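You operate a simulated robot arm through the tools that you are given. There is no shell and no other tool.

You run a simulated robot arm. Do the job below in one go: nothing can be reset, and whatever is moved stays where it is left.

## Task
Unclamp the frame, wind both stops to the size on its flag, and clamp it again.
Fine: the frame ends on both stops, against the pane at the gate; both clamps shut at the end.

Only the result counts: the job must be done as asked and must still hold three seconds after the hand-in. Knocking over, shifting, dropping, spilling or breaking anything else fails it.

## Robot
A 7-joint arm with a two-finger parallel gripper, fixed in place. Base frame: the origin is at the foot of the arm, x ahead of it, y to its left, z up. Units: mm, degrees, N and s.
With the tool pointing down near the work surface it reaches from about 100 to 640 mm from the base axis. Its first joint turns from -66.0 to 66.0 degrees. Payload 1.57 kg.
The tool frame sits at the grasp point between the pads (the TCP): z along the fingers, y along the line on which they close. The tips reach 30 mm beyond it. Largest opening 80 mm; finger width 17, thickness 12; the body of the gripper, 40 by 82 mm, starts 80 mm behind the TCP.
Orientation is that of the tool frame in the base frame, as a unit quaternion [w, x, y, z]. With the fingers straight down and closing along the base's y, the tool's x points along the base's -x, its y along +y and its z along -z.

## Interface
- The arm moves only by the tool play_rows. Its argument "rows" is a list of rows, each an object of numbers (a shift or turn left out is 0, a gripper value left out holds the last): "dx", "dy", "dz": the shift along the tool's x, y, z in mm; "wx", "wy", "wz": the turn, a rotation vector about the tool's x, y, z in degrees; "gripper": the finger opening in mm, from 0 to 80. In form: [{"dx": .., "dy": .., "dz": .., "wx": .., "wy": .., "wz": .., "gripper": ..}, ...]. A call has 1 to 20 rows; each row shifts and turns the commanded pose from where the row before left it, along the tool's axes as they then stand. A row lasts 0.2 s, in which the tool goes at most 50 mm and 8.6 degrees; a call with a longer step from one row to the next is refused whole, and so is a gripper value outside its range. A pose out of reach is approached as far as the arm can. The call stops where the force on the tool passes 90 N (or 10 N more than at its start, if that is more) or the arm is blocked; 0.2 s more then pass. Each finger travels about 72 mm/s and halts on what it meets, pressing with about 22 N; the grip force reading is that of the motor and also rises with nothing between the fingers. The clock runs only during rows and for 0.2 s after the last one: add rows that do not move to give the fingers time. It gives the time, the measured TCP pose, the force on the tool (base axes), the opening and the grip force at its end, in the units of the frame above (readings bear some noise), with the torque about the TCP (base axes, N m) and any sound that the robot's microphone picked up, and new pictures: "views" is both (left out), scene, wrist or none.
- Cameras (640 x 400 px; columns grow to the right, rows downward): "scene" is fixed at [61.3, 450, 1403.1]; the picture's right is [-0.65, -0.76, 0.00], its down [-0.57, 0.49, -0.66] and it looks along [0.50, -0.43, -0.75] (base axes); focal length 319 px, centre (320, 200). "wrist" rides on the gripper at [72, -7, -122] in the tool frame; the picture's right is [0.09, 1.00, 0.00], its down [-0.84, 0.08, -0.54] and it looks along [-0.54, 0.05, 0.84] (tool axes); focal length 238 px, centre (320, 200). There is no depth. A picture from a camera that has moved, and an enlarged one, comes with that camera's place and axes in the base frame and with its lens.
- zoom(camera, box): a new picture of the part [left, top, right, bottom] of that camera's present view, enlarged. The clock stands still meanwhile.
- hand_in(): hands the job in; it is judged then, once.

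Places have to be worked out from the pictures, the camera data and where the tool is seen. Open the gripper and draw the arm clear of the work before you hand the job in, unless the task says otherwise.

The tools are called as name(argument=value, ...) on one line, values as JSON. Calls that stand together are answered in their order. play_rows: Moves the arm, as the interface text tells. Its arguments: {"type":"object","properties":{"rows":{"type":"array","items":{"type":"object","properties":{"dx":{"type":"number"},"dy":{"type":"number"},"dz":{"type":"number"},"wx":{"type":"number"},"wy":{"type":"number"},"wz":{"type":"number"},"gripper":{"type":"number"}}}},"views":{"type":"string","enum":["both","scene","wrist","none"]}},"required":["rows"]} The other tools are called the same way: zoom (camera, box) takes an enlarged picture of a part of a camera's view; hand_in () hands the job in.

At the start:

```text
time: 0.0
tool_pos: [454.2, 263.6, 1010.7]
ee_rot: [0.0, 0.0, 1.0, 0.0]
force: [-0.1, 1.0, 0.1]
ft_torque: [-0.02, -0.01, 0.02]
width: 80.0
gripper_force: 0.0
```

scene: 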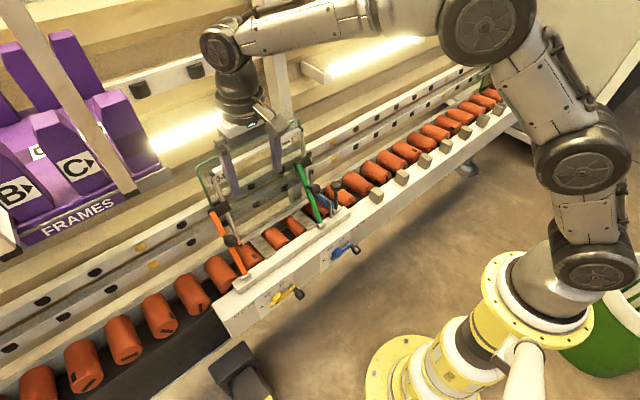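
wrist: 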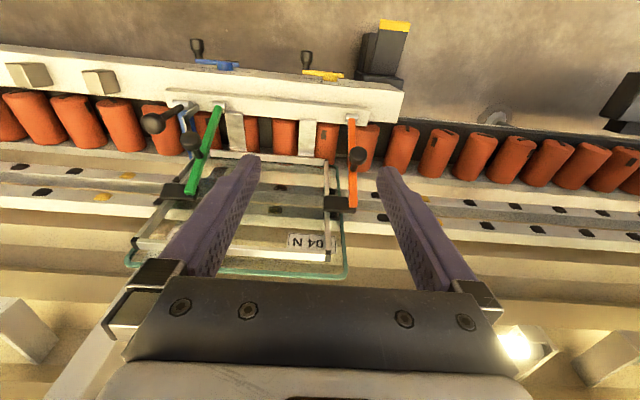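

I start by looking closely at the workpiece area in both cameras before any motion.

zoom(camera="scene", box=[180, 110, 380, 320])

zoom(camera="wrist", box=[120, 30, 420, 290])

zoom(camera="wrist", box=[270, 215, 350, 265])

zoom(camera="wrist", box=[170, 30, 410, 130])

```text
1.90 times, centred on (280, 215) of scene
camera zoom: at [61.3, 450.0, 1403.1], right [-0.65, -0.76, 0.0], down [-0.57, 0.49, -0.66], along [0.5, -0.43, -0.75], focal length 608 px, centre (396, 171)
```

zoom: 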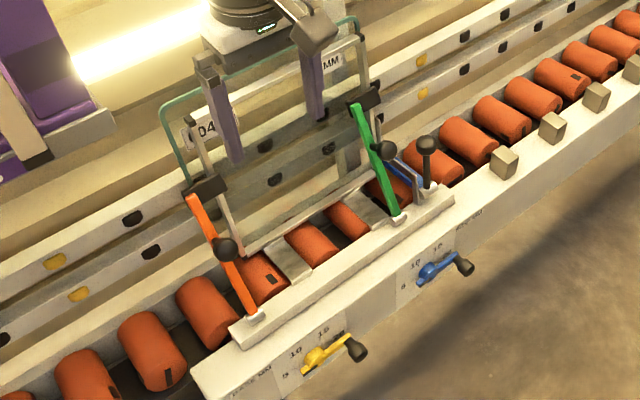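

```text
1.54 times, centred on (270, 160) of wrist
camera zoom: at [381.5, 258.4, 1131.4], right [-0.09, 1.0, 0.0], down [0.84, 0.08, 0.54], along [0.54, 0.05, -0.84], focal length 367 px, centre (397, 262)
```

zoom: 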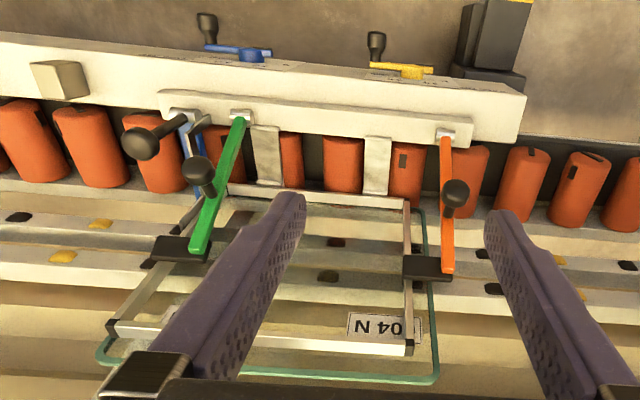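

```text
8.00 times, centred on (310, 240) of wrist
camera zoom: at [381.5, 258.4, 1131.4], right [-0.09, 1.0, 0.0], down [0.84, 0.08, 0.54], along [0.54, 0.05, -0.84], focal length 1907 px, centre (400, -120)
```

zoom: 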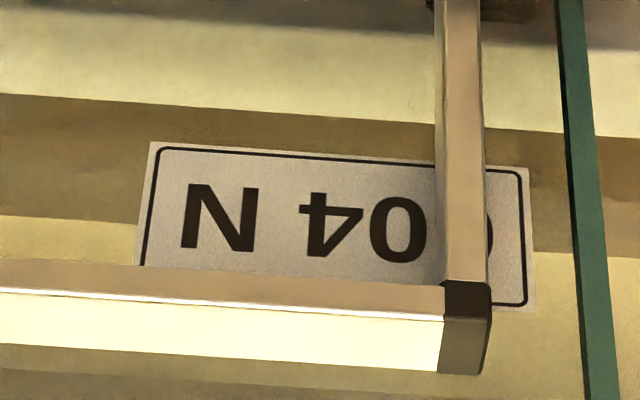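

```text
2.67 times, centred on (290, 80) of wrist
camera zoom: at [381.5, 258.4, 1131.4], right [-0.09, 1.0, 0.0], down [0.84, 0.08, 0.54], along [0.54, 0.05, -0.84], focal length 636 px, centre (400, 520)
```

zoom: 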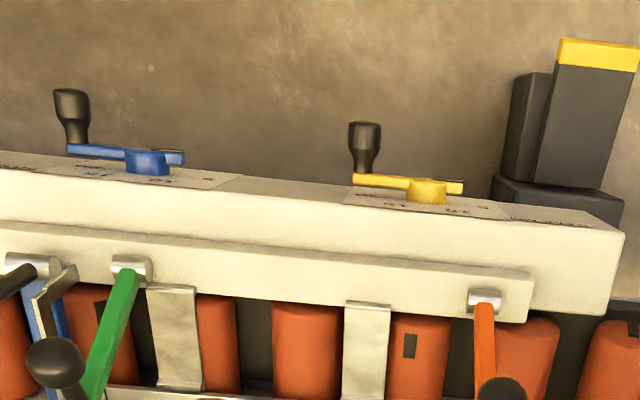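

The label on the frame is partly hidden and the dials carry scales, so I zoom into those in the scene camera.

zoom(camera="scene", box=[225, 120, 305, 190])

zoom(camera="scene", box=[250, 270, 320, 315])

zoom(camera="scene", box=[310, 225, 380, 275])

zoom(camera="scene", box=[200, 180, 360, 290])

zoom(camera="scene", box=[0, 0, 240, 250])

zoom(camera="wrist", box=[130, 90, 250, 200])

```text
5.71 times, centred on (265, 155) of scene
camera zoom: at [61.3, 450.0, 1403.1], right [-0.65, -0.76, 0.0], down [-0.57, 0.49, -0.66], along [0.5, -0.43, -0.75], focal length 1823 px, centre (634, 457)
```

zoom: 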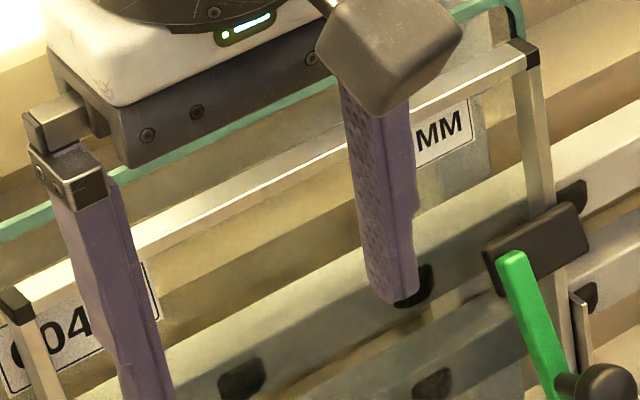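

```text
8.89 times, centred on (285, 292) of scene
camera zoom: at [61.3, 450.0, 1403.1], right [-0.65, -0.76, 0.0], down [-0.57, 0.49, -0.66], along [0.5, -0.43, -0.75], focal length 2836 px, centre (631, -622)
```

zoom: 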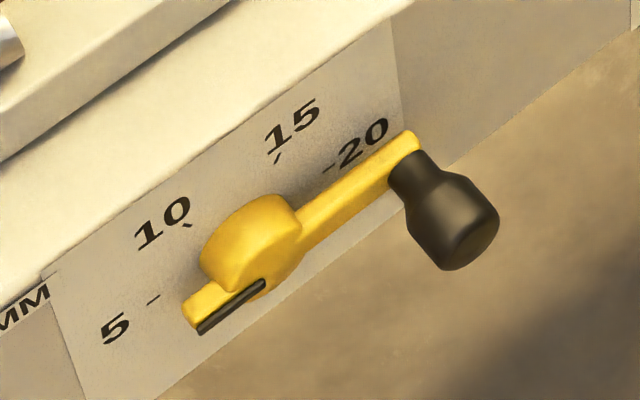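

```text
8.00 times, centred on (345, 250) of scene
camera zoom: at [61.3, 450.0, 1403.1], right [-0.65, -0.76, 0.0], down [-0.57, 0.49, -0.66], along [0.5, -0.43, -0.75], focal length 2553 px, centre (120, -200)
```

zoom: 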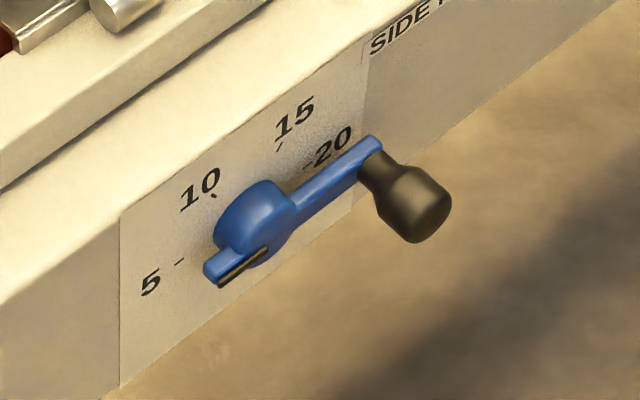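

```text
3.64 times, centred on (280, 235) of scene
camera zoom: at [61.3, 450.0, 1403.1], right [-0.65, -0.76, 0.0], down [-0.57, 0.49, -0.66], along [0.5, -0.43, -0.75], focal length 1160 px, centre (466, 73)
```

zoom: 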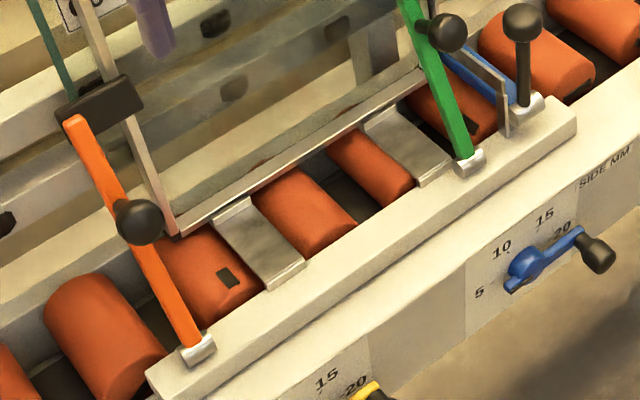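

```text
1.60 times, centred on (120, 125) of scene
camera zoom: at [61.3, 450.0, 1403.1], right [-0.65, -0.76, 0.0], down [-0.57, 0.49, -0.66], along [0.5, -0.43, -0.75], focal length 510 px, centre (640, 320)
```

zoom: 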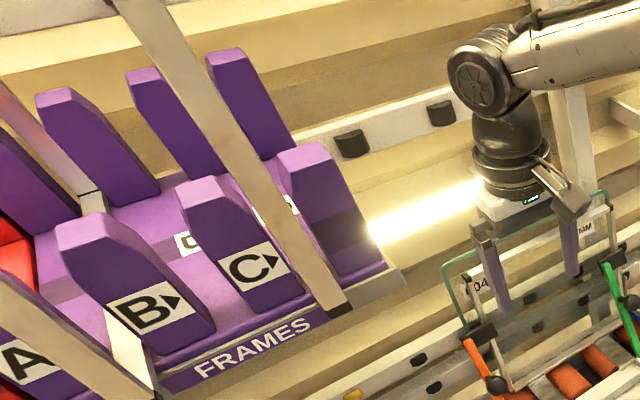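

```text
3.64 times, centred on (190, 145) of wrist
camera zoom: at [381.5, 258.4, 1131.4], right [-0.09, 1.0, 0.0], down [0.84, 0.08, 0.54], along [0.54, 0.05, -0.84], focal length 867 px, centre (793, 400)
```

zoom: 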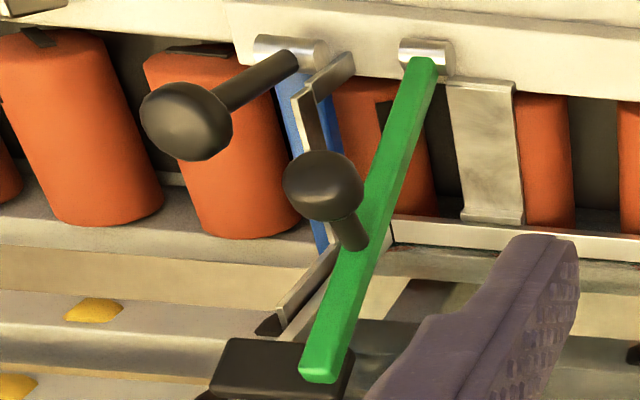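

The frame leans back at about x≈600–627 and z≈635–894, and the orange and green knobs sit near (523, 333, 770) and (523, 69, 770). The fingers hide the second label, so I move back and towards -y at this height for a clear look.

play_rows(rows=[{"dx": 25, "dy": -40}, {"dx": 25, "dy": -40}, {"dx": 25, "dy": -40}, {"dx": 25, "dy": -40}, {"dx": 0, "dy": 0}])

```text
time: 1.2
tool_pos: [352.6, 103.9, 1009.7]
ee_rot: [0.0, -0.001, 1.0, 0.0]
force: [-0.3, -0.1, -0.6]
ft_torque: [-0.03, -0.01, 0.01]
width: 80.1
gripper_force: 0.0
camera wrist: at [281.1, 97.5, 1131.7], right [-0.09, 1.0, 0.0], down [0.84, 0.08, 0.54], along [0.54, 0.05, -0.84], focal length 238 px, centre (320, 200)
```

scene: 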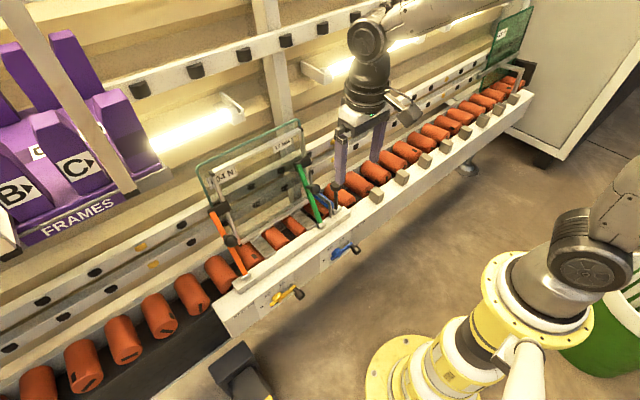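
wrist: 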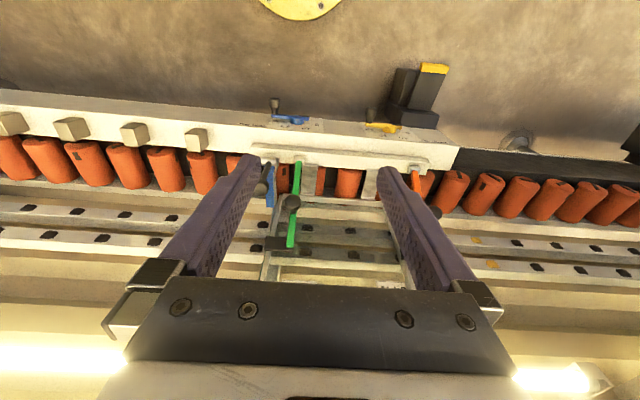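

The scene camera's view of the frame is now clear, so I zoom on the labels, the levers and the far gate.

zoom(camera="scene", box=[265, 125, 309, 165])

zoom(camera="scene", box=[190, 120, 330, 210])

zoom(camera="scene", box=[280, 150, 380, 230])

zoom(camera="scene", box=[440, 0, 560, 120])

zoom(camera="wrist", box=[230, 80, 470, 230])

```text
10.00 times, centred on (287, 145) of scene
camera zoom: at [61.3, 450.0, 1403.1], right [-0.65, -0.76, 0.0], down [-0.57, 0.49, -0.66], along [0.5, -0.43, -0.75], focal length 3191 px, centre (650, 750)
```

zoom: 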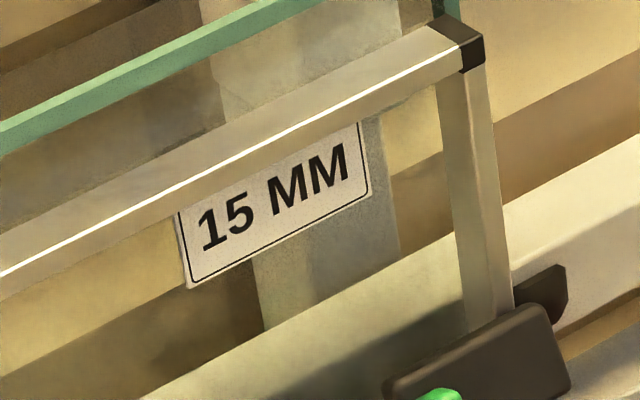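

```text
4.44 times, centred on (260, 165) of scene
camera zoom: at [61.3, 450.0, 1403.1], right [-0.65, -0.76, 0.0], down [-0.57, 0.49, -0.66], along [0.5, -0.43, -0.75], focal length 1418 px, centre (587, 356)
```

zoom: 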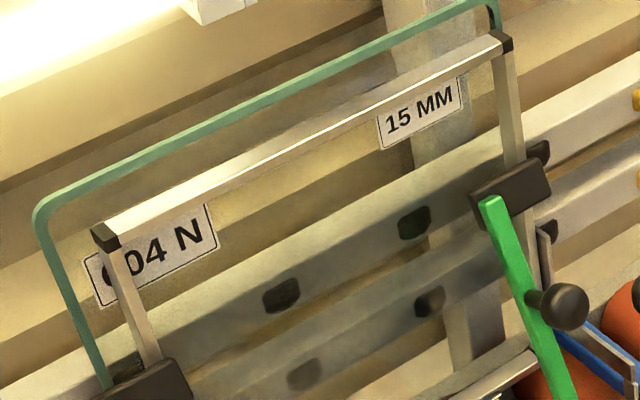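

```text
5.00 times, centred on (330, 190) of scene
camera zoom: at [61.3, 450.0, 1403.1], right [-0.65, -0.76, 0.0], down [-0.57, 0.49, -0.66], along [0.5, -0.43, -0.75], focal length 1595 px, centre (270, 250)
```

zoom: 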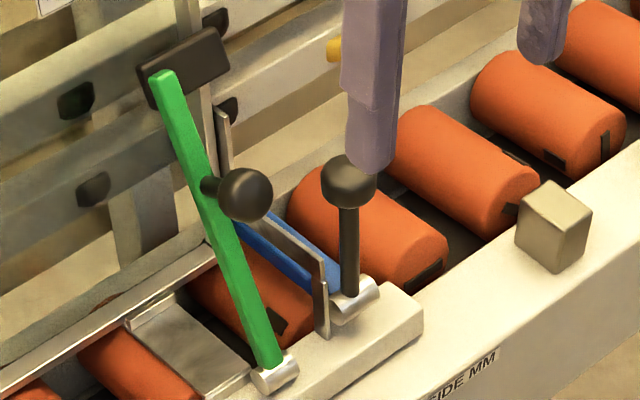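

```text
3.33 times, centred on (500, 60) of scene
camera zoom: at [61.3, 450.0, 1403.1], right [-0.65, -0.76, 0.0], down [-0.57, 0.49, -0.66], along [0.5, -0.43, -0.75], focal length 1064 px, centre (-280, 667)
```

zoom: 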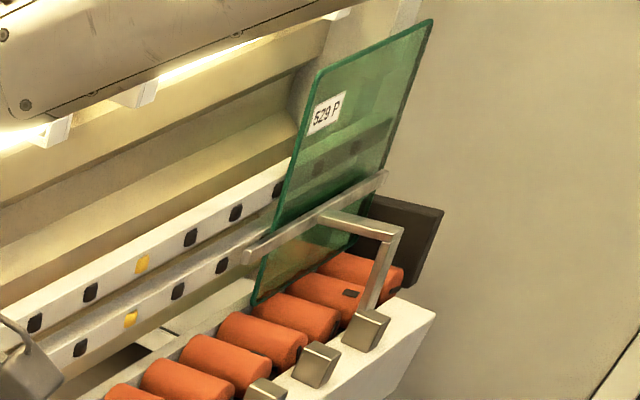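

```text
2.67 times, centred on (350, 155) of wrist
camera zoom: at [281.1, 97.5, 1131.7], right [-0.09, 1.0, 0.0], down [0.84, 0.08, 0.54], along [0.54, 0.05, -0.84], focal length 636 px, centre (240, 320)
```

zoom: 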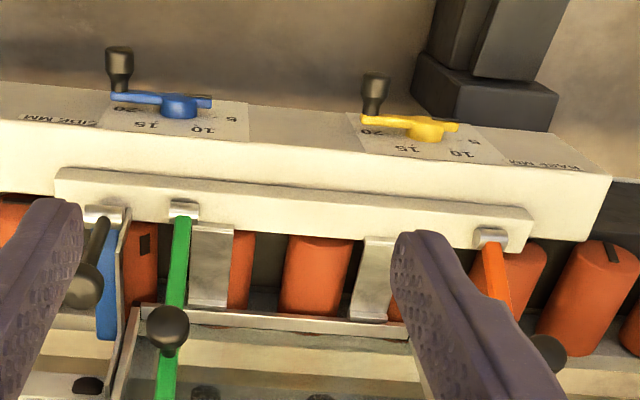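

The flag under the frame's top bar reads 15 MM. The yellow crank is marked BASE MM and the blue one SIDE MM. From both pictures the dial faces are vertical at x≈445, with 5 at 9 o'clock, 10 and 15 at ±30° from the top and 20 at 3 o'clock, so 12° per mm. I tilt the wrist forward and lower it for a frontal view of the dials, levers and stops.

play_rows(rows=[{"wy": -8}, {"wy": -8}, {"wy": -8}, {"wy": -8}, {"wy": -8}, {"dx": 24.7, "dy": 19.2, "dz": 13.1}, {"dx": 24.7, "dy": 19.2, "dz": 13.1}, {"dx": 24.7, "dy": 19.2, "dz": 13.1}, {"dx": 24.7, "dy": 19.2, "dz": 13.1}, {"dx": 24.7, "dy": 19.2, "dz": 13.1}, {"dx": 0}])

```text
time: 3.6
tool_pos: [301.0, 200.9, 879.1]
ee_rot: [0.342, -0.001, 0.94, 0.0]
force: [0.3, 0.0, -0.9]
ft_torque: [0.02, 0.02, -0.05]
width: 79.9
gripper_force: 0.0
camera wrist: at [166.8, 195.2, 927.1], right [-0.07, 1.0, -0.06], down [0.29, 0.08, 0.95], along [0.95, 0.05, -0.3], focal length 238 px, centre (320, 200)
```

scene: 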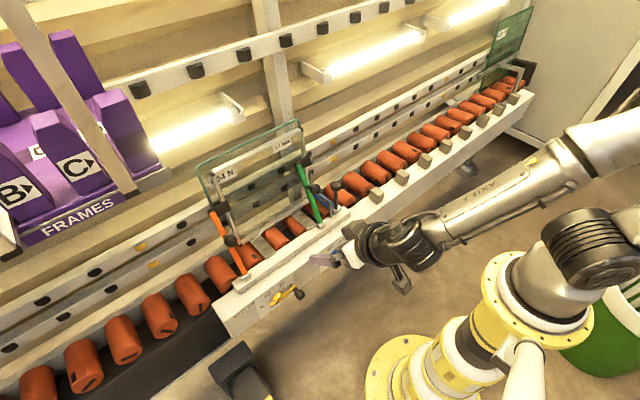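
wrist: 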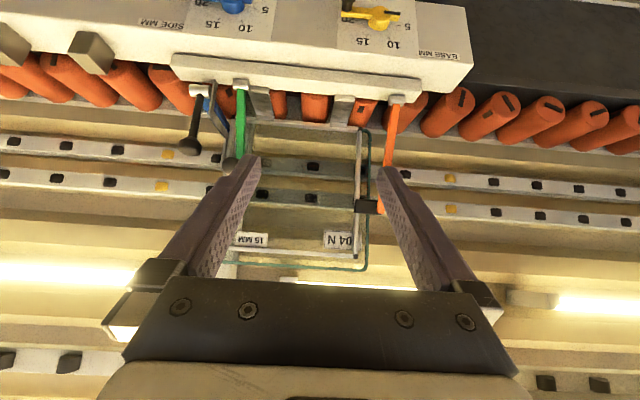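

This frontal view shows the rail, stops and dials (the picture is upside down), so I enlarge the parts.

zoom(camera="wrist", box=[180, 0, 480, 130])

zoom(camera="wrist", box=[170, 60, 290, 170])

zoom(camera="wrist", box=[300, 80, 430, 280])

zoom(camera="wrist", box=[320, 0, 420, 60])

zoom(camera="scene", box=[240, 190, 360, 270])

```text
2.13 times, centred on (330, 65) of wrist
camera zoom: at [166.8, 195.2, 927.1], right [-0.07, 1.0, -0.06], down [0.29, 0.08, 0.95], along [0.95, 0.05, -0.3], focal length 508 px, centre (299, 488)
```

zoom: 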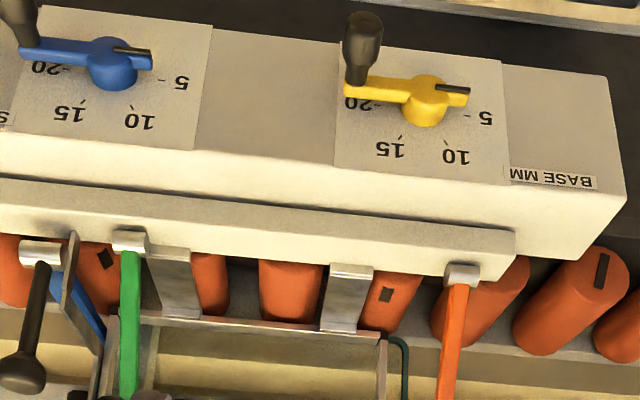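

```text
3.64 times, centred on (230, 115) of wrist
camera zoom: at [166.8, 195.2, 927.1], right [-0.07, 1.0, -0.06], down [0.29, 0.08, 0.95], along [0.95, 0.05, -0.3], focal length 867 px, centre (647, 509)
```

zoom: 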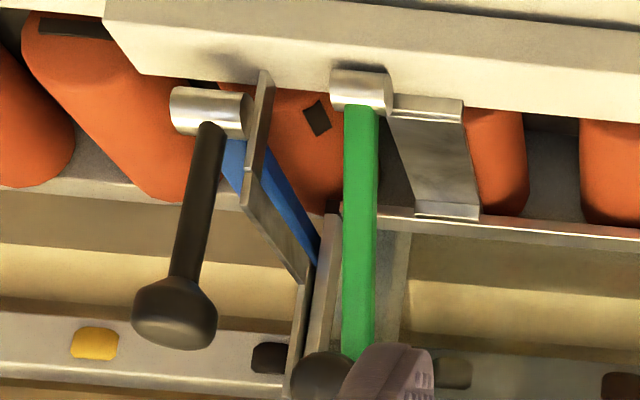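

```text
2.00 times, centred on (365, 180) of wrist
camera zoom: at [166.8, 195.2, 927.1], right [-0.07, 1.0, -0.06], down [0.29, 0.08, 0.95], along [0.95, 0.05, -0.3], focal length 477 px, centre (230, 240)
```

zoom: 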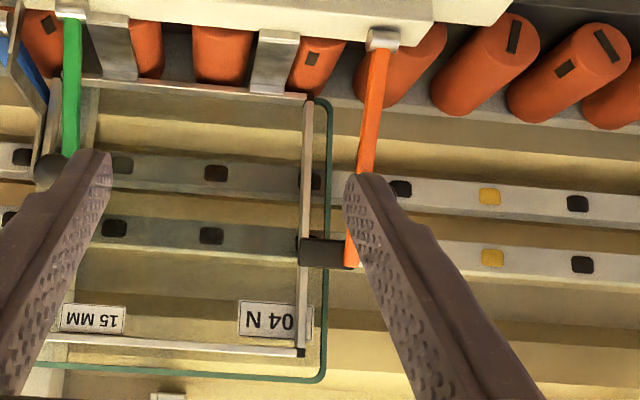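

```text
6.40 times, centred on (370, 30) of wrist
camera zoom: at [166.8, 195.2, 927.1], right [-0.07, 1.0, -0.06], down [0.29, 0.08, 0.95], along [0.95, 0.05, -0.3], focal length 1525 px, centre (0, 1288)
```

zoom: 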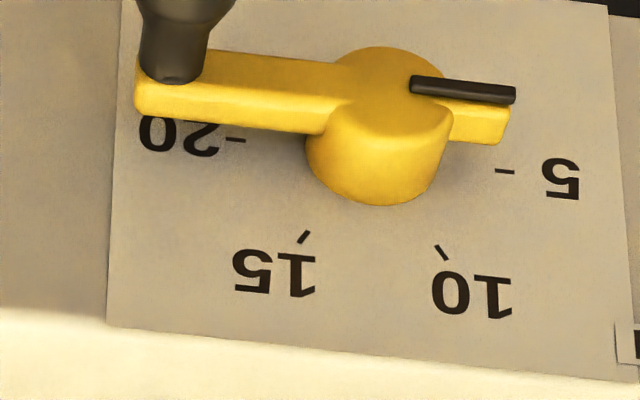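

```text
5.00 times, centred on (300, 230) of scene
camera zoom: at [61.3, 450.0, 1403.1], right [-0.65, -0.76, 0.0], down [-0.57, 0.49, -0.66], along [0.5, -0.43, -0.75], focal length 1595 px, centre (420, 50)
```

zoom: 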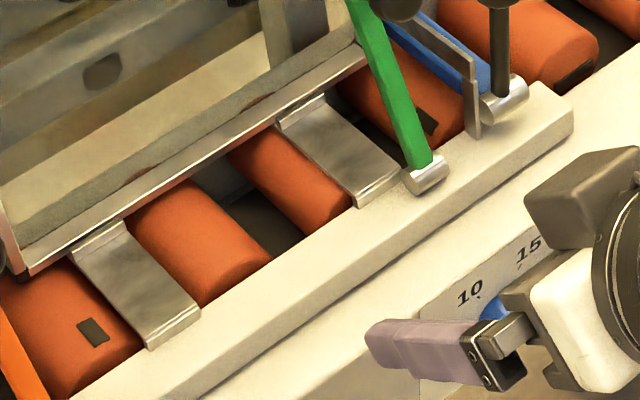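

The crank pointers both sit near 5, so each needs about +120° to reach 15. Orange and green are the clamp levers, pivoting about y at roughly (499, 335, 634) and (499, ~69, 634). I move in front of the orange knob, keeping the 40° tilt and about 110 mm short, to look at it closely.

play_rows(rows=[{"dx": -19.9, "dy": 26.4, "dz": 23.3}, {"dx": -19.9, "dy": 26.4, "dz": 23.3}, {"dx": -19.9, "dy": 26.4, "dz": 23.3}, {"dx": -19.9, "dy": 26.4, "dz": 23.3}, {"dx": -19.9, "dy": 26.4, "dz": 23.3}, {"dx": 0}])

```text
time: 5.0
tool_pos: [452.7, 334.7, 854.4]
ee_rot: [0.342, 0.0, 0.94, -0.001]
force: [-0.1, 0.8, 0.3]
ft_torque: [0.02, 0.01, 0.01]
width: 79.7
gripper_force: 0.1
camera wrist: at [318.4, 328.2, 901.7], right [-0.07, 1.0, -0.06], down [0.29, 0.08, 0.95], along [0.95, 0.05, -0.3], focal length 238 px, centre (320, 200)
```

scene: 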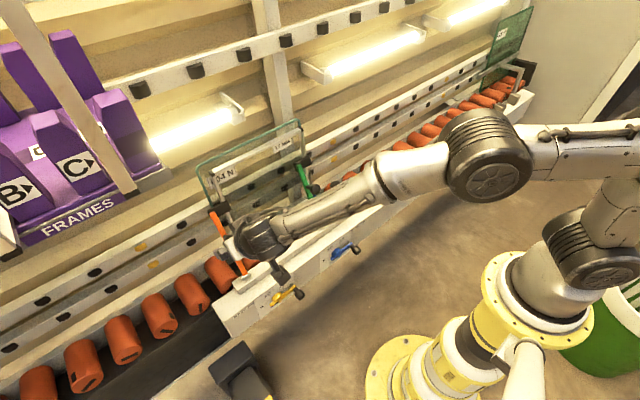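
wrist: 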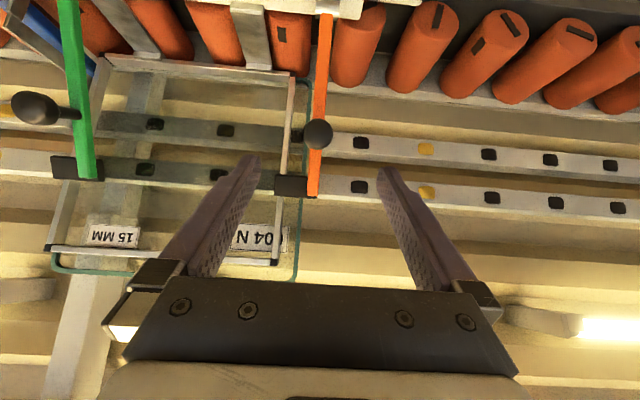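

The orange knob appears at (318, 133), and the TCP axis extended 110 mm projects to (320.5, 134.7), so the estimate holds. I check the details up close.

zoom(camera="wrist", box=[270, 0, 370, 210])

zoom(camera="wrist", box=[0, 0, 140, 200])

zoom(camera="wrist", box=[30, 50, 320, 290])

```text
1.90 times, centred on (320, 105) of wrist
camera zoom: at [318.4, 328.2, 901.7], right [-0.07, 1.0, -0.06], down [0.29, 0.08, 0.95], along [0.95, 0.05, -0.3], focal length 454 px, centre (320, 381)
```

zoom: 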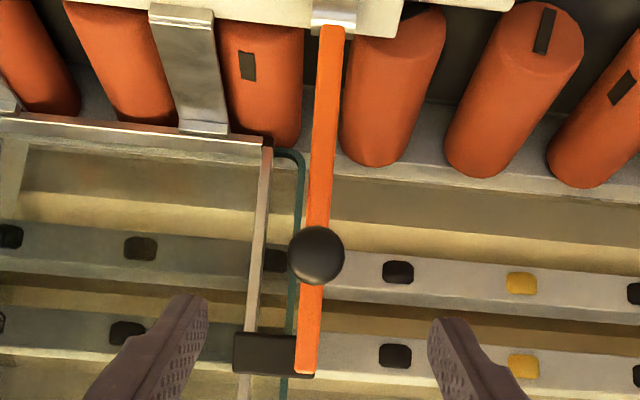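

```text
2.00 times, centred on (70, 100) of wrist
camera zoom: at [318.4, 328.2, 901.7], right [-0.07, 1.0, -0.06], down [0.29, 0.08, 0.95], along [0.95, 0.05, -0.3], focal length 477 px, centre (820, 400)
```

zoom: 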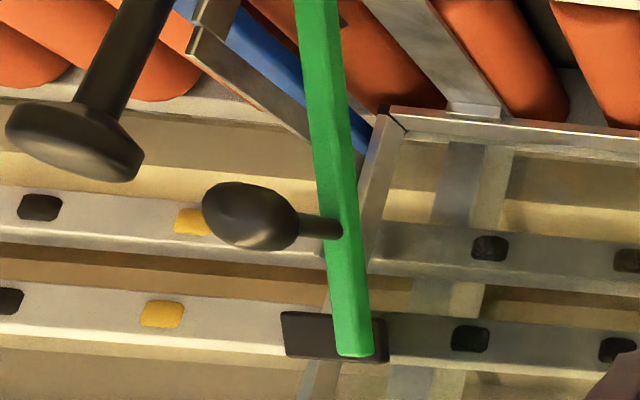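

```text
1.67 times, centred on (175, 170) of wrist
camera zoom: at [318.4, 328.2, 901.7], right [-0.07, 1.0, -0.06], down [0.29, 0.08, 0.95], along [0.95, 0.05, -0.3], focal length 397 px, centre (562, 250)
```

zoom: 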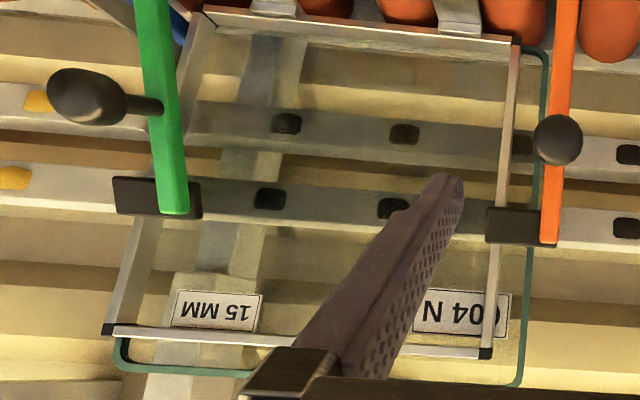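

The ball is about 29 mm across, centred near (522.5, 332.7, 770), and the lever is about 15 mm wide. I narrow the opening to 56 mm and advance along the tool axis in two parts.

play_rows(rows=[{"dy": -2, "dz": 20, "gripper": 56}, {"dz": 25}, {"dz": 20}, {"dz": 15}, {"dx": 0}], views="both")

```text
time: 6.2
tool_pos: [503.8, 330.2, 792.7]
ee_rot: [0.342, 0.001, 0.94, -0.001]
force: [0.5, -0.4, -0.5]
ft_torque: [-0.01, 0.01, 0.01]
width: 55.8
gripper_force: 0.1
camera wrist: at [369.9, 324.6, 839.9], right [-0.07, 1.0, -0.06], down [0.29, 0.08, 0.95], along [0.95, 0.05, -0.3], focal length 238 px, centre (320, 200)
```

scene: 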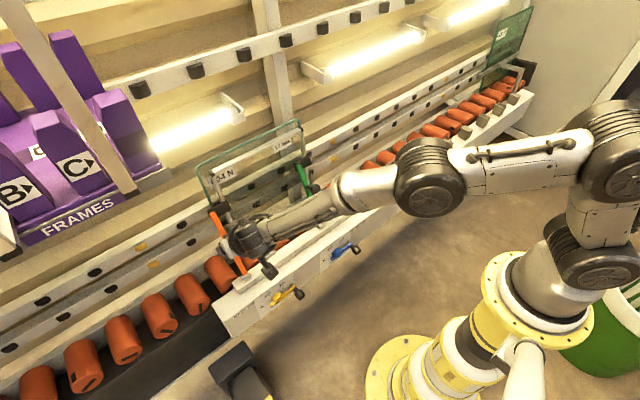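
wrist: 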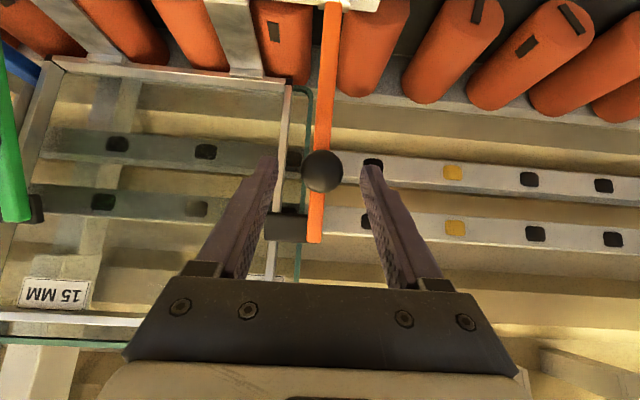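

The ball is centred between the fingers, with its centre about 30 mm ahead of the TCP. I advance 29 mm and close on it.

play_rows(rows=[{"dy": 1, "dz": 15}, {"dz": 14}, {"dx": 0}, {"gripper": 20}, {"gripper": 20}, {"gripper": 20}], views="both")

```text
time: 7.6
tool_pos: [523.0, 332.5, 771.2]
ee_rot: [0.342, 0.0, 0.94, 0.001]
force: [4.8, 5.9, -5.5]
ft_torque: [-0.19, -0.46, -0.26]
width: 29.4
gripper_force: 39.1
camera wrist: at [388.4, 325.9, 817.9], right [-0.07, 1.0, -0.06], down [0.29, 0.08, 0.95], along [0.95, 0.05, -0.3], focal length 238 px, centre (320, 200)
```

scene: 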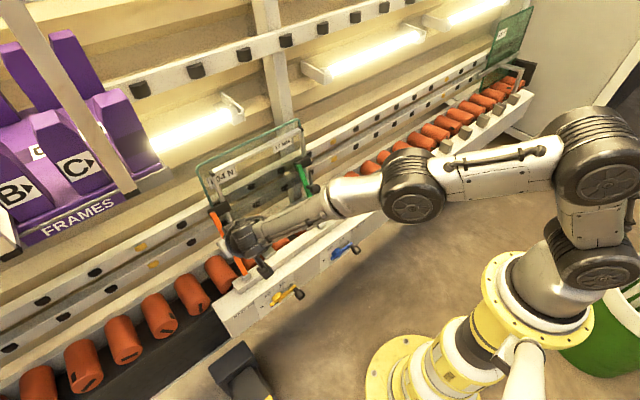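
wrist: 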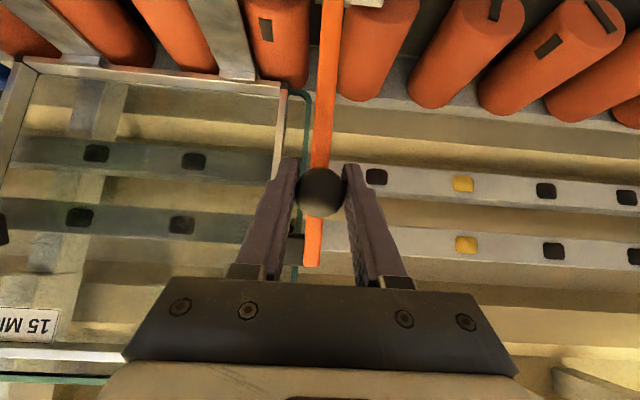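

The knob is gripped (opening 29.4 mm). I start pulling it open around the pivot near (499, 634), turning the tool with the lever, with 8° first to read the force.

play_rows(rows=[{"dx": 6.51, "dz": -7.21, "wy": -4}, {"dx": 6.51, "dz": -7.21, "wy": -4}, {"dx": 0}], views="both")

```text
time: 8.4
tool_pos: [501.9, 331.9, 772.7]
ee_rot: [0.407, -0.001, 0.913, 0.0]
force: [7.8, 9.2, -9.1]
ft_torque: [-0.26, -0.91, -0.17]
width: 29.6
gripper_force: 39.1
camera wrist: at [363.8, 325.9, 800.9], right [-0.06, 1.0, -0.07], down [0.16, 0.08, 0.98], along [0.99, 0.05, -0.16], focal length 238 px, centre (320, 200)
```

scene: 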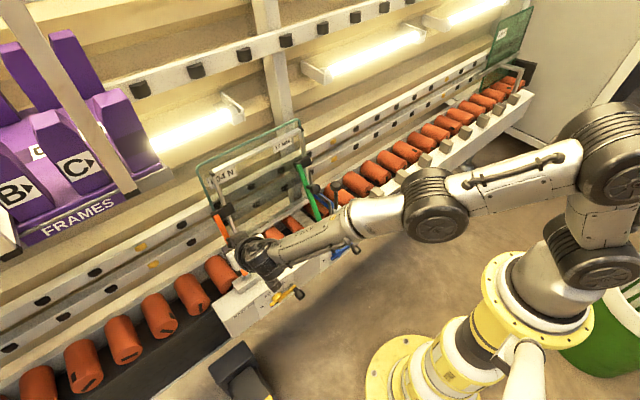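
wrist: 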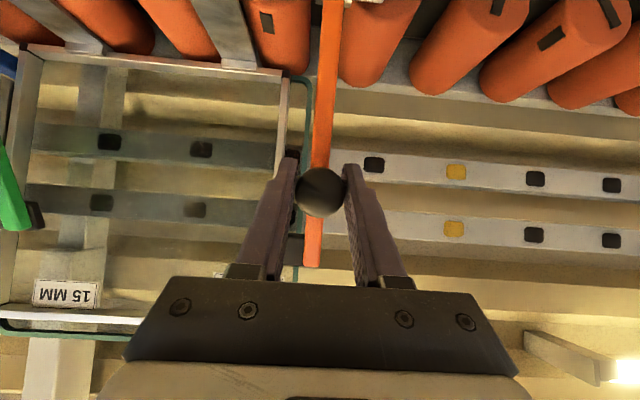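

The lever follows with light force (about 14 N), so the clamp is opening. I continue another 32° along the same arc.

play_rows(rows=[{"dx": 6.51, "dz": -7.21, "wy": -4}, {"dx": 6.51, "dz": -7.21, "wy": -4}, {"dx": 6.51, "dz": -7.21, "wy": -4}, {"dx": 6.51, "dz": -7.21, "wy": -4}, {"dx": 6.51, "dz": -7.21, "wy": -4}, {"dx": 6.51, "dz": -7.21, "wy": -4}, {"dx": 6.51, "dz": -7.21, "wy": -4}, {"dx": 6.51, "dz": -7.21, "wy": -4}, {"dx": 0}], views="both")

```text
time: 10.4
tool_pos: [430.0, 331.4, 755.2]
ee_rot: [0.644, 0.0, 0.765, 0.0]
force: [0.8, 11.7, -2.3]
ft_torque: [0.16, 0.01, -0.23]
width: 29.8
gripper_force: 39.5
camera wrist: at [296.4, 325.8, 704.9], right [-0.02, 1.0, -0.09], down [-0.39, 0.08, 0.92], along [0.92, 0.05, 0.39], focal length 238 px, centre (320, 200)
```

scene: 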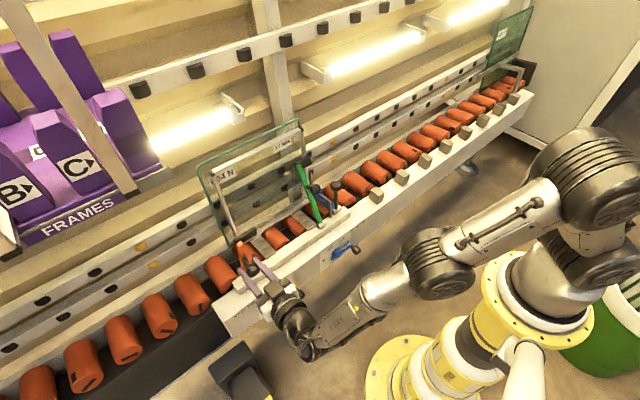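
wrist: 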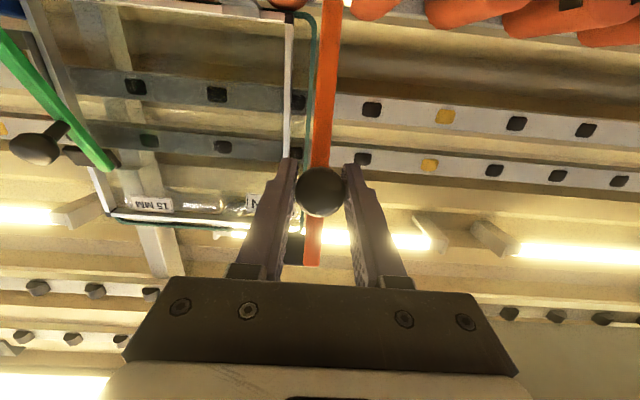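

The lever has turned about 40° with almost no resistance. I zoom on the scene to see the lever before continuing.

zoom(camera="scene", box=[190, 190, 350, 330])

play_rows(rows=[{"dx": 6.51, "dz": -7.21, "wy": -4}, {"dx": 6.51, "dz": -7.21, "wy": -4}, {"dx": 6.51, "dz": -7.21, "wy": -4}, {"dx": 6.51, "dz": -7.21, "wy": -4}, {"dx": 0}], views="both")

```text
2.86 times, centred on (270, 260) of scene
camera zoom: at [61.4, 450.3, 1403.0], right [-0.65, -0.76, 0.0], down [-0.57, 0.49, -0.66], along [0.5, -0.43, -0.75], focal length 912 px, centre (463, 29)
```

zoom: 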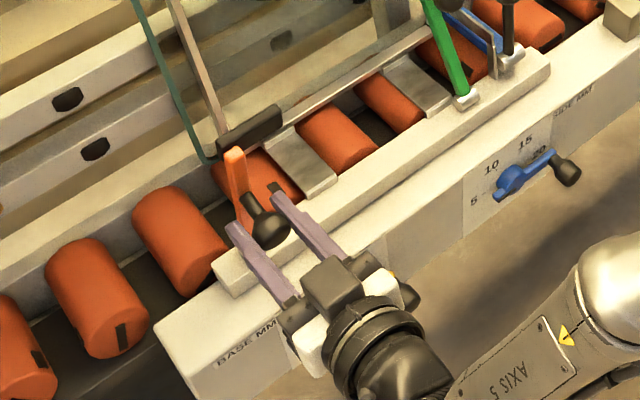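

```text
time: 11.6
tool_pos: [399.2, 331.9, 730.6]
ee_rot: [0.744, 0.0, 0.668, 0.001]
force: [16.4, 13.8, -7.2]
ft_torque: [-0.14, -1.02, 0.2]
width: 29.7
gripper_force: 38.6
camera wrist: at [284.9, 326.0, 646.5], right [0.01, 1.0, -0.09], down [-0.63, 0.08, 0.78], along [0.78, 0.05, 0.63], focal length 238 px, centre (320, 200)
```

scene: 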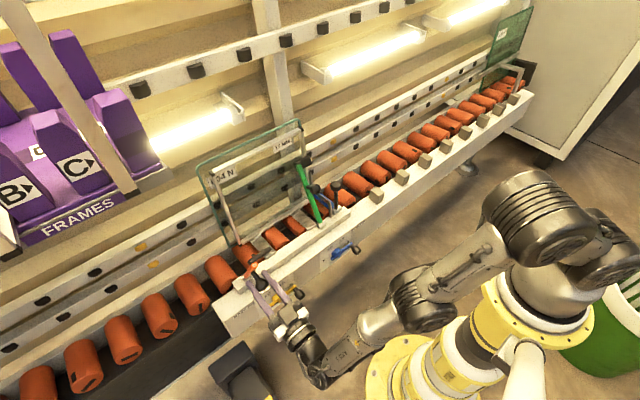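
wrist: 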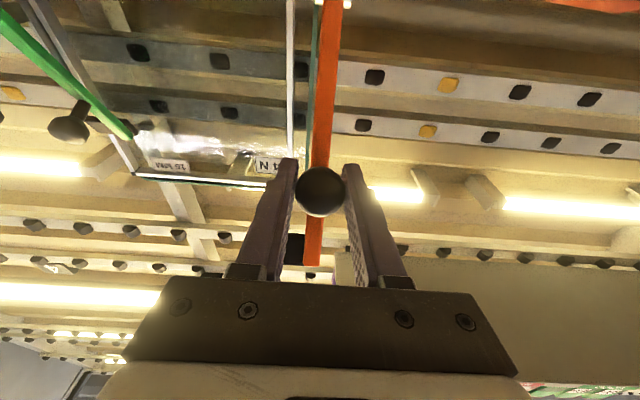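

The lever is now turned about 56° and the force has only risen to about 22 N. I continue in small steps, watching for an end stop.

play_rows(rows=[{"dx": 6.51, "dz": -7.21, "wy": -4}, {"dx": 0}], views="none")

```text
time: 12.2
tool_pos: [393.1, 332.5, 723.2]
ee_rot: [0.766, 0.0, 0.643, 0.0]
force: [12.9, 13.2, -4.7]
ft_torque: [-0.16, -0.97, 0.11]
width: 29.3
gripper_force: 39.3
```

The force did not grow at 60°, so I go on another 12°.

play_rows(rows=[{"dx": 6.51, "dz": -7.21, "wy": -4}, {"dx": 6.51, "dz": -7.21, "wy": -4}, {"dx": 6.51, "dz": -7.21, "wy": -4}, {"dx": 0}], views="both")

```text
time: 13.2
tool_pos: [375.2, 330.9, 698.9]
ee_rot: [0.829, -0.001, 0.559, 0.0]
force: [-0.1, 10.8, 1.9]
ft_torque: [0.09, 0.17, -0.05]
width: 29.7
gripper_force: 25.5
camera wrist: at [288.7, 325.6, 586.3], right [0.03, 1.0, -0.09], down [-0.82, 0.08, 0.57], along [0.58, 0.05, 0.82], focal length 238 px, centre (320, 200)
```

scene: 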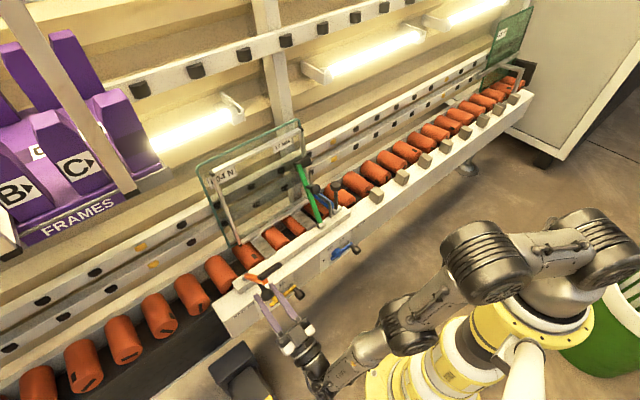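
wrist: 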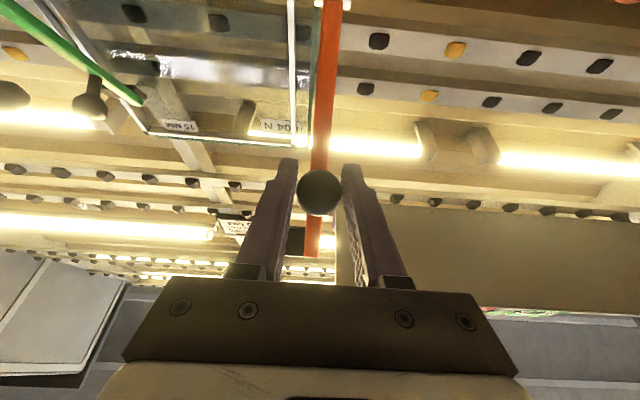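

The lever has turned 72° and sits nearly free of force, with no end stop yet. I keep the tool orientation and continue the arc by 8° more to look for its natural rest.

play_rows(rows=[{"dx": 6.53, "dz": -7.17}, {"dx": 7.0, "dz": -6.7}, {"dx": 0}], views="scene")

zoom(camera="scene", box=[190, 200, 350, 340])

```text
time: 14.0
tool_pos: [366.7, 328.3, 678.7]
ee_rot: [0.828, -0.001, 0.56, -0.003]
force: [0.0, -0.7, -2.4]
ft_torque: [-0.03, 0.02, -0.03]
width: 19.8
gripper_force: 0.0
```

scene: 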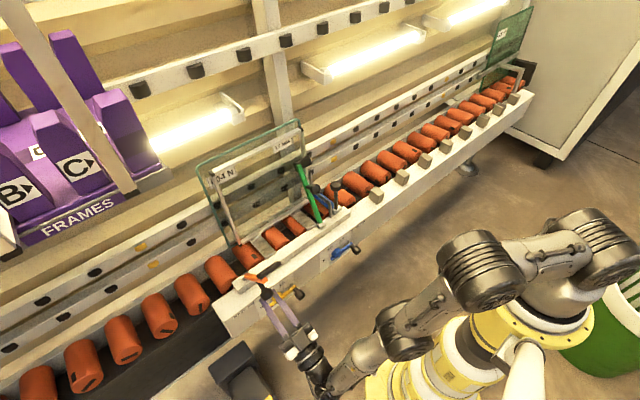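

```text
2.86 times, centred on (270, 270) of scene
camera zoom: at [61.4, 450.0, 1403.1], right [-0.65, -0.76, 0.0], down [-0.57, 0.49, -0.66], along [0.5, -0.43, -0.75], focal length 912 px, centre (463, 0)
```

zoom: 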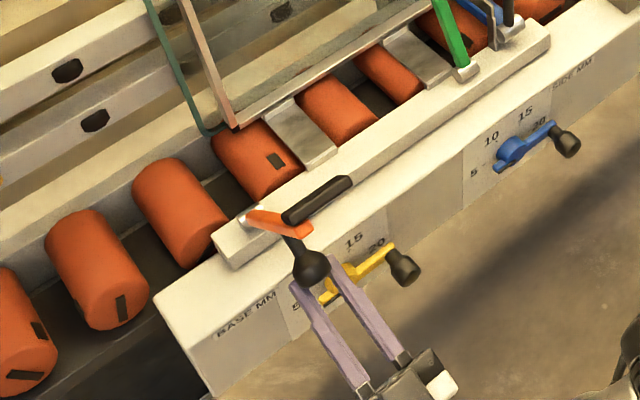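

The fingers slid off the ball as the lever met its open stop at about 72°, and the lever now stands leaning toward the arm. I back straight out along the tool axis and look at whether it stays.

play_rows(rows=[{"dz": -20}, {"dz": -25}, {"dz": -30}, {"dz": -30}, {"dx": 0}], views="both")

zoom(camera="scene", box=[190, 200, 350, 340])

```text
time: 15.2
tool_pos: [350.5, 291.4, 640.0]
ee_rot: [0.829, 0.0, 0.559, 0.0]
force: [-0.1, 0.0, 0.1]
ft_torque: [0.02, -0.01, 0.03]
width: 19.7
gripper_force: 0.1
out of reach, approached as far as the arm can: row 1, 2, 3, 4
camera wrist: at [263.0, 285.6, 529.1], right [0.03, 1.0, -0.09], down [-0.82, 0.08, 0.57], along [0.58, 0.05, 0.82], focal length 238 px, centre (320, 200)
```

scene: 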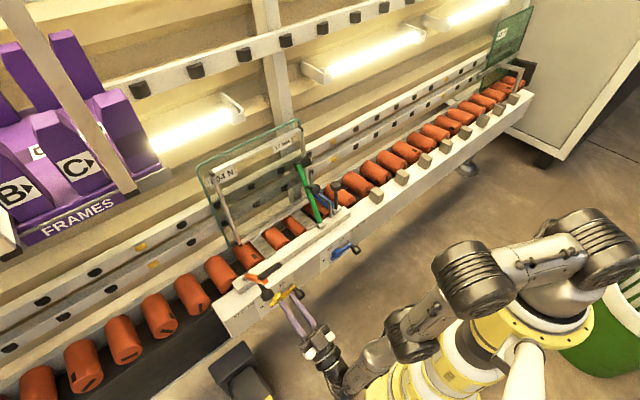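
wrist: 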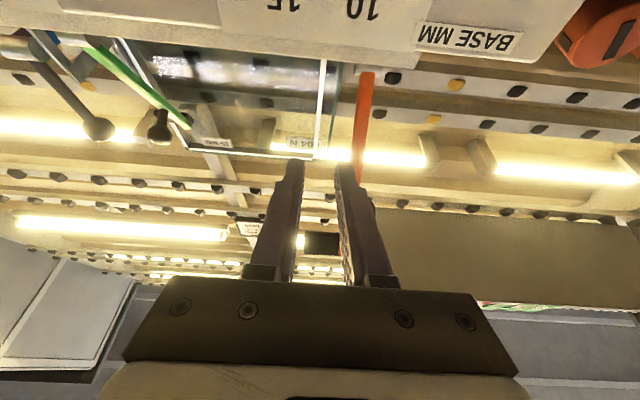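

```text
2.86 times, centred on (270, 270) of scene
camera zoom: at [61.3, 450.0, 1403.1], right [-0.65, -0.76, 0.0], down [-0.57, 0.49, -0.66], along [0.5, -0.43, -0.75], focal length 912 px, centre (463, 0)
```

zoom: 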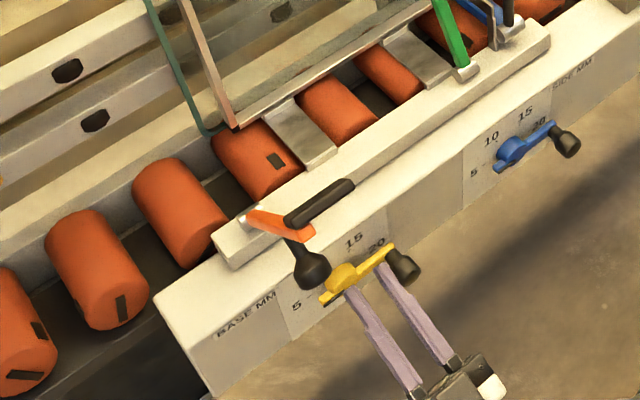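

The orange lever stays open by itself. The backward pose was out of reach with the tool pointing upward, so I turn the tool back toward a 40° tilt here and check where it stands.

play_rows(rows=[{"wy": 8}, {"wy": 8}, {"wy": 8}, {"wy": 8}, {"dx": 0}], views="scene")

```text
time: 16.4
tool_pos: [361.9, 284.9, 641.0]
ee_rot: [0.642, 0.0, 0.766, 0.0]
force: [0.2, -0.2, 0.2]
ft_torque: [0.0, -0.03, 0.04]
width: 19.8
gripper_force: 0.0
out of reach, approached as far as the arm can: row 1, 2
```

scene: 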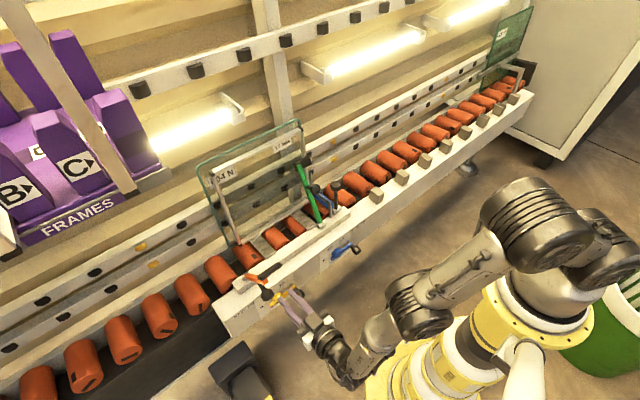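

The tool is at 80° tilt near (362, 285, 641), clear of the lever. I back off 50 mm and turn to 40° tilt before going over to the green side.

play_rows(rows=[{"dz": -25}, {"dz": -25, "dy": -20}, {"wy": 8, "dy": -20}, {"wy": 8}, {"wy": 8}, {"wy": 8}, {"wy": 8}, {"dx": 0}], views="scene")

```text
time: 18.2
tool_pos: [353.6, 256.5, 647.9]
ee_rot: [0.342, 0.0, 0.94, 0.0]
force: [-1.0, 0.8, -0.5]
ft_torque: [0.01, 0.02, -0.01]
width: 20.0
gripper_force: 0.1
out of reach, approached as far as the arm can: row 1, 2, 3
```

scene: 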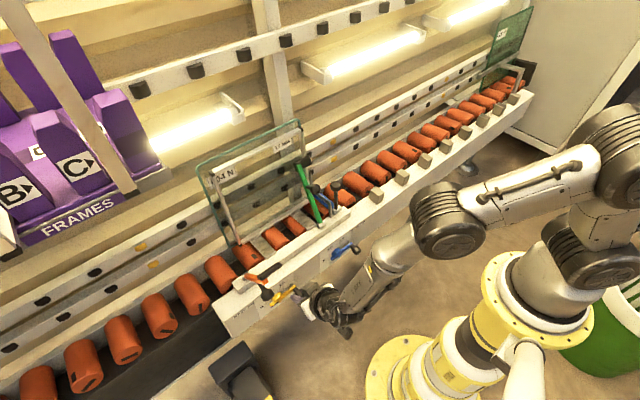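

Now at 40° tilt near (354, 257, 648). I travel to the stand-off point in front of the green knob, (452, 69, 854), with the gripper opened.

play_rows(rows=[{"dx": -29.7, "dy": -26.8, "dz": -13.5, "gripper": 56}, {"dx": -29.7, "dy": -26.8, "dz": -13.5}, {"dx": -29.7, "dy": -26.8, "dz": -13.5}, {"dx": -29.7, "dy": -26.8, "dz": -13.5}, {"dx": -29.7, "dy": -26.8, "dz": -13.5}, {"dx": -29.7, "dy": -26.8, "dz": -13.5}, {"dx": -29.7, "dy": -26.8, "dz": -13.5}, {"dx": 0}], views="both")

zoom(camera="wrist", box=[240, 0, 400, 210])

```text
time: 20.0
tool_pos: [453.6, 68.4, 855.9]
ee_rot: [0.342, 0.001, 0.94, 0.0]
force: [-0.4, 0.0, 0.4]
ft_torque: [0.03, -0.04, 0.04]
width: 55.8
gripper_force: 0.0
camera wrist: at [320.0, 62.5, 902.0], right [-0.07, 1.0, -0.06], down [0.29, 0.08, 0.95], along [0.95, 0.05, -0.3], focal length 238 px, centre (320, 200)
```

scene: 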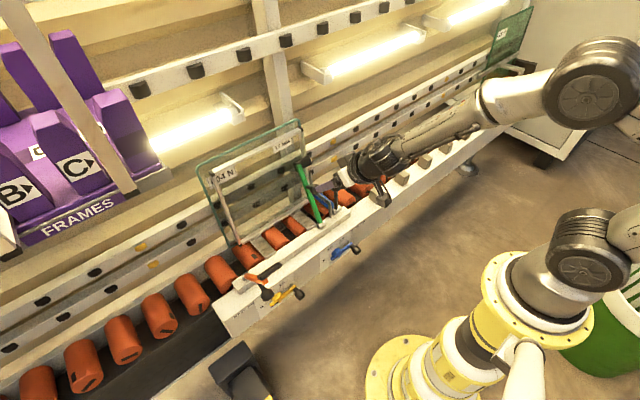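
wrist: 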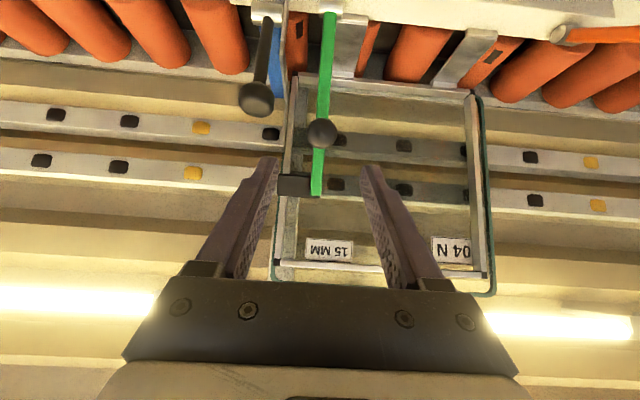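

```text
1.90 times, centred on (320, 105) of wrist
camera zoom: at [320.0, 62.5, 902.0], right [-0.07, 1.0, -0.06], down [0.29, 0.08, 0.95], along [0.95, 0.05, -0.3], focal length 454 px, centre (320, 381)
```

zoom: 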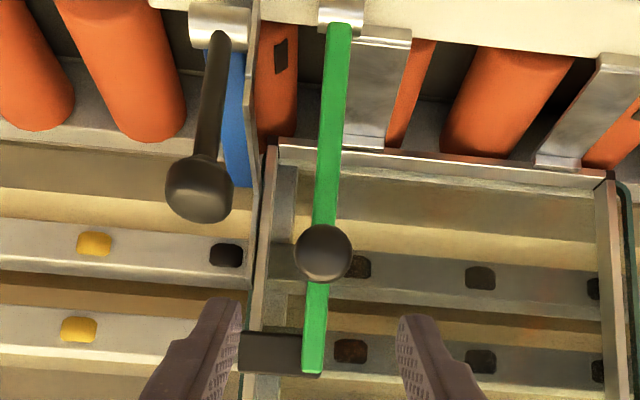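

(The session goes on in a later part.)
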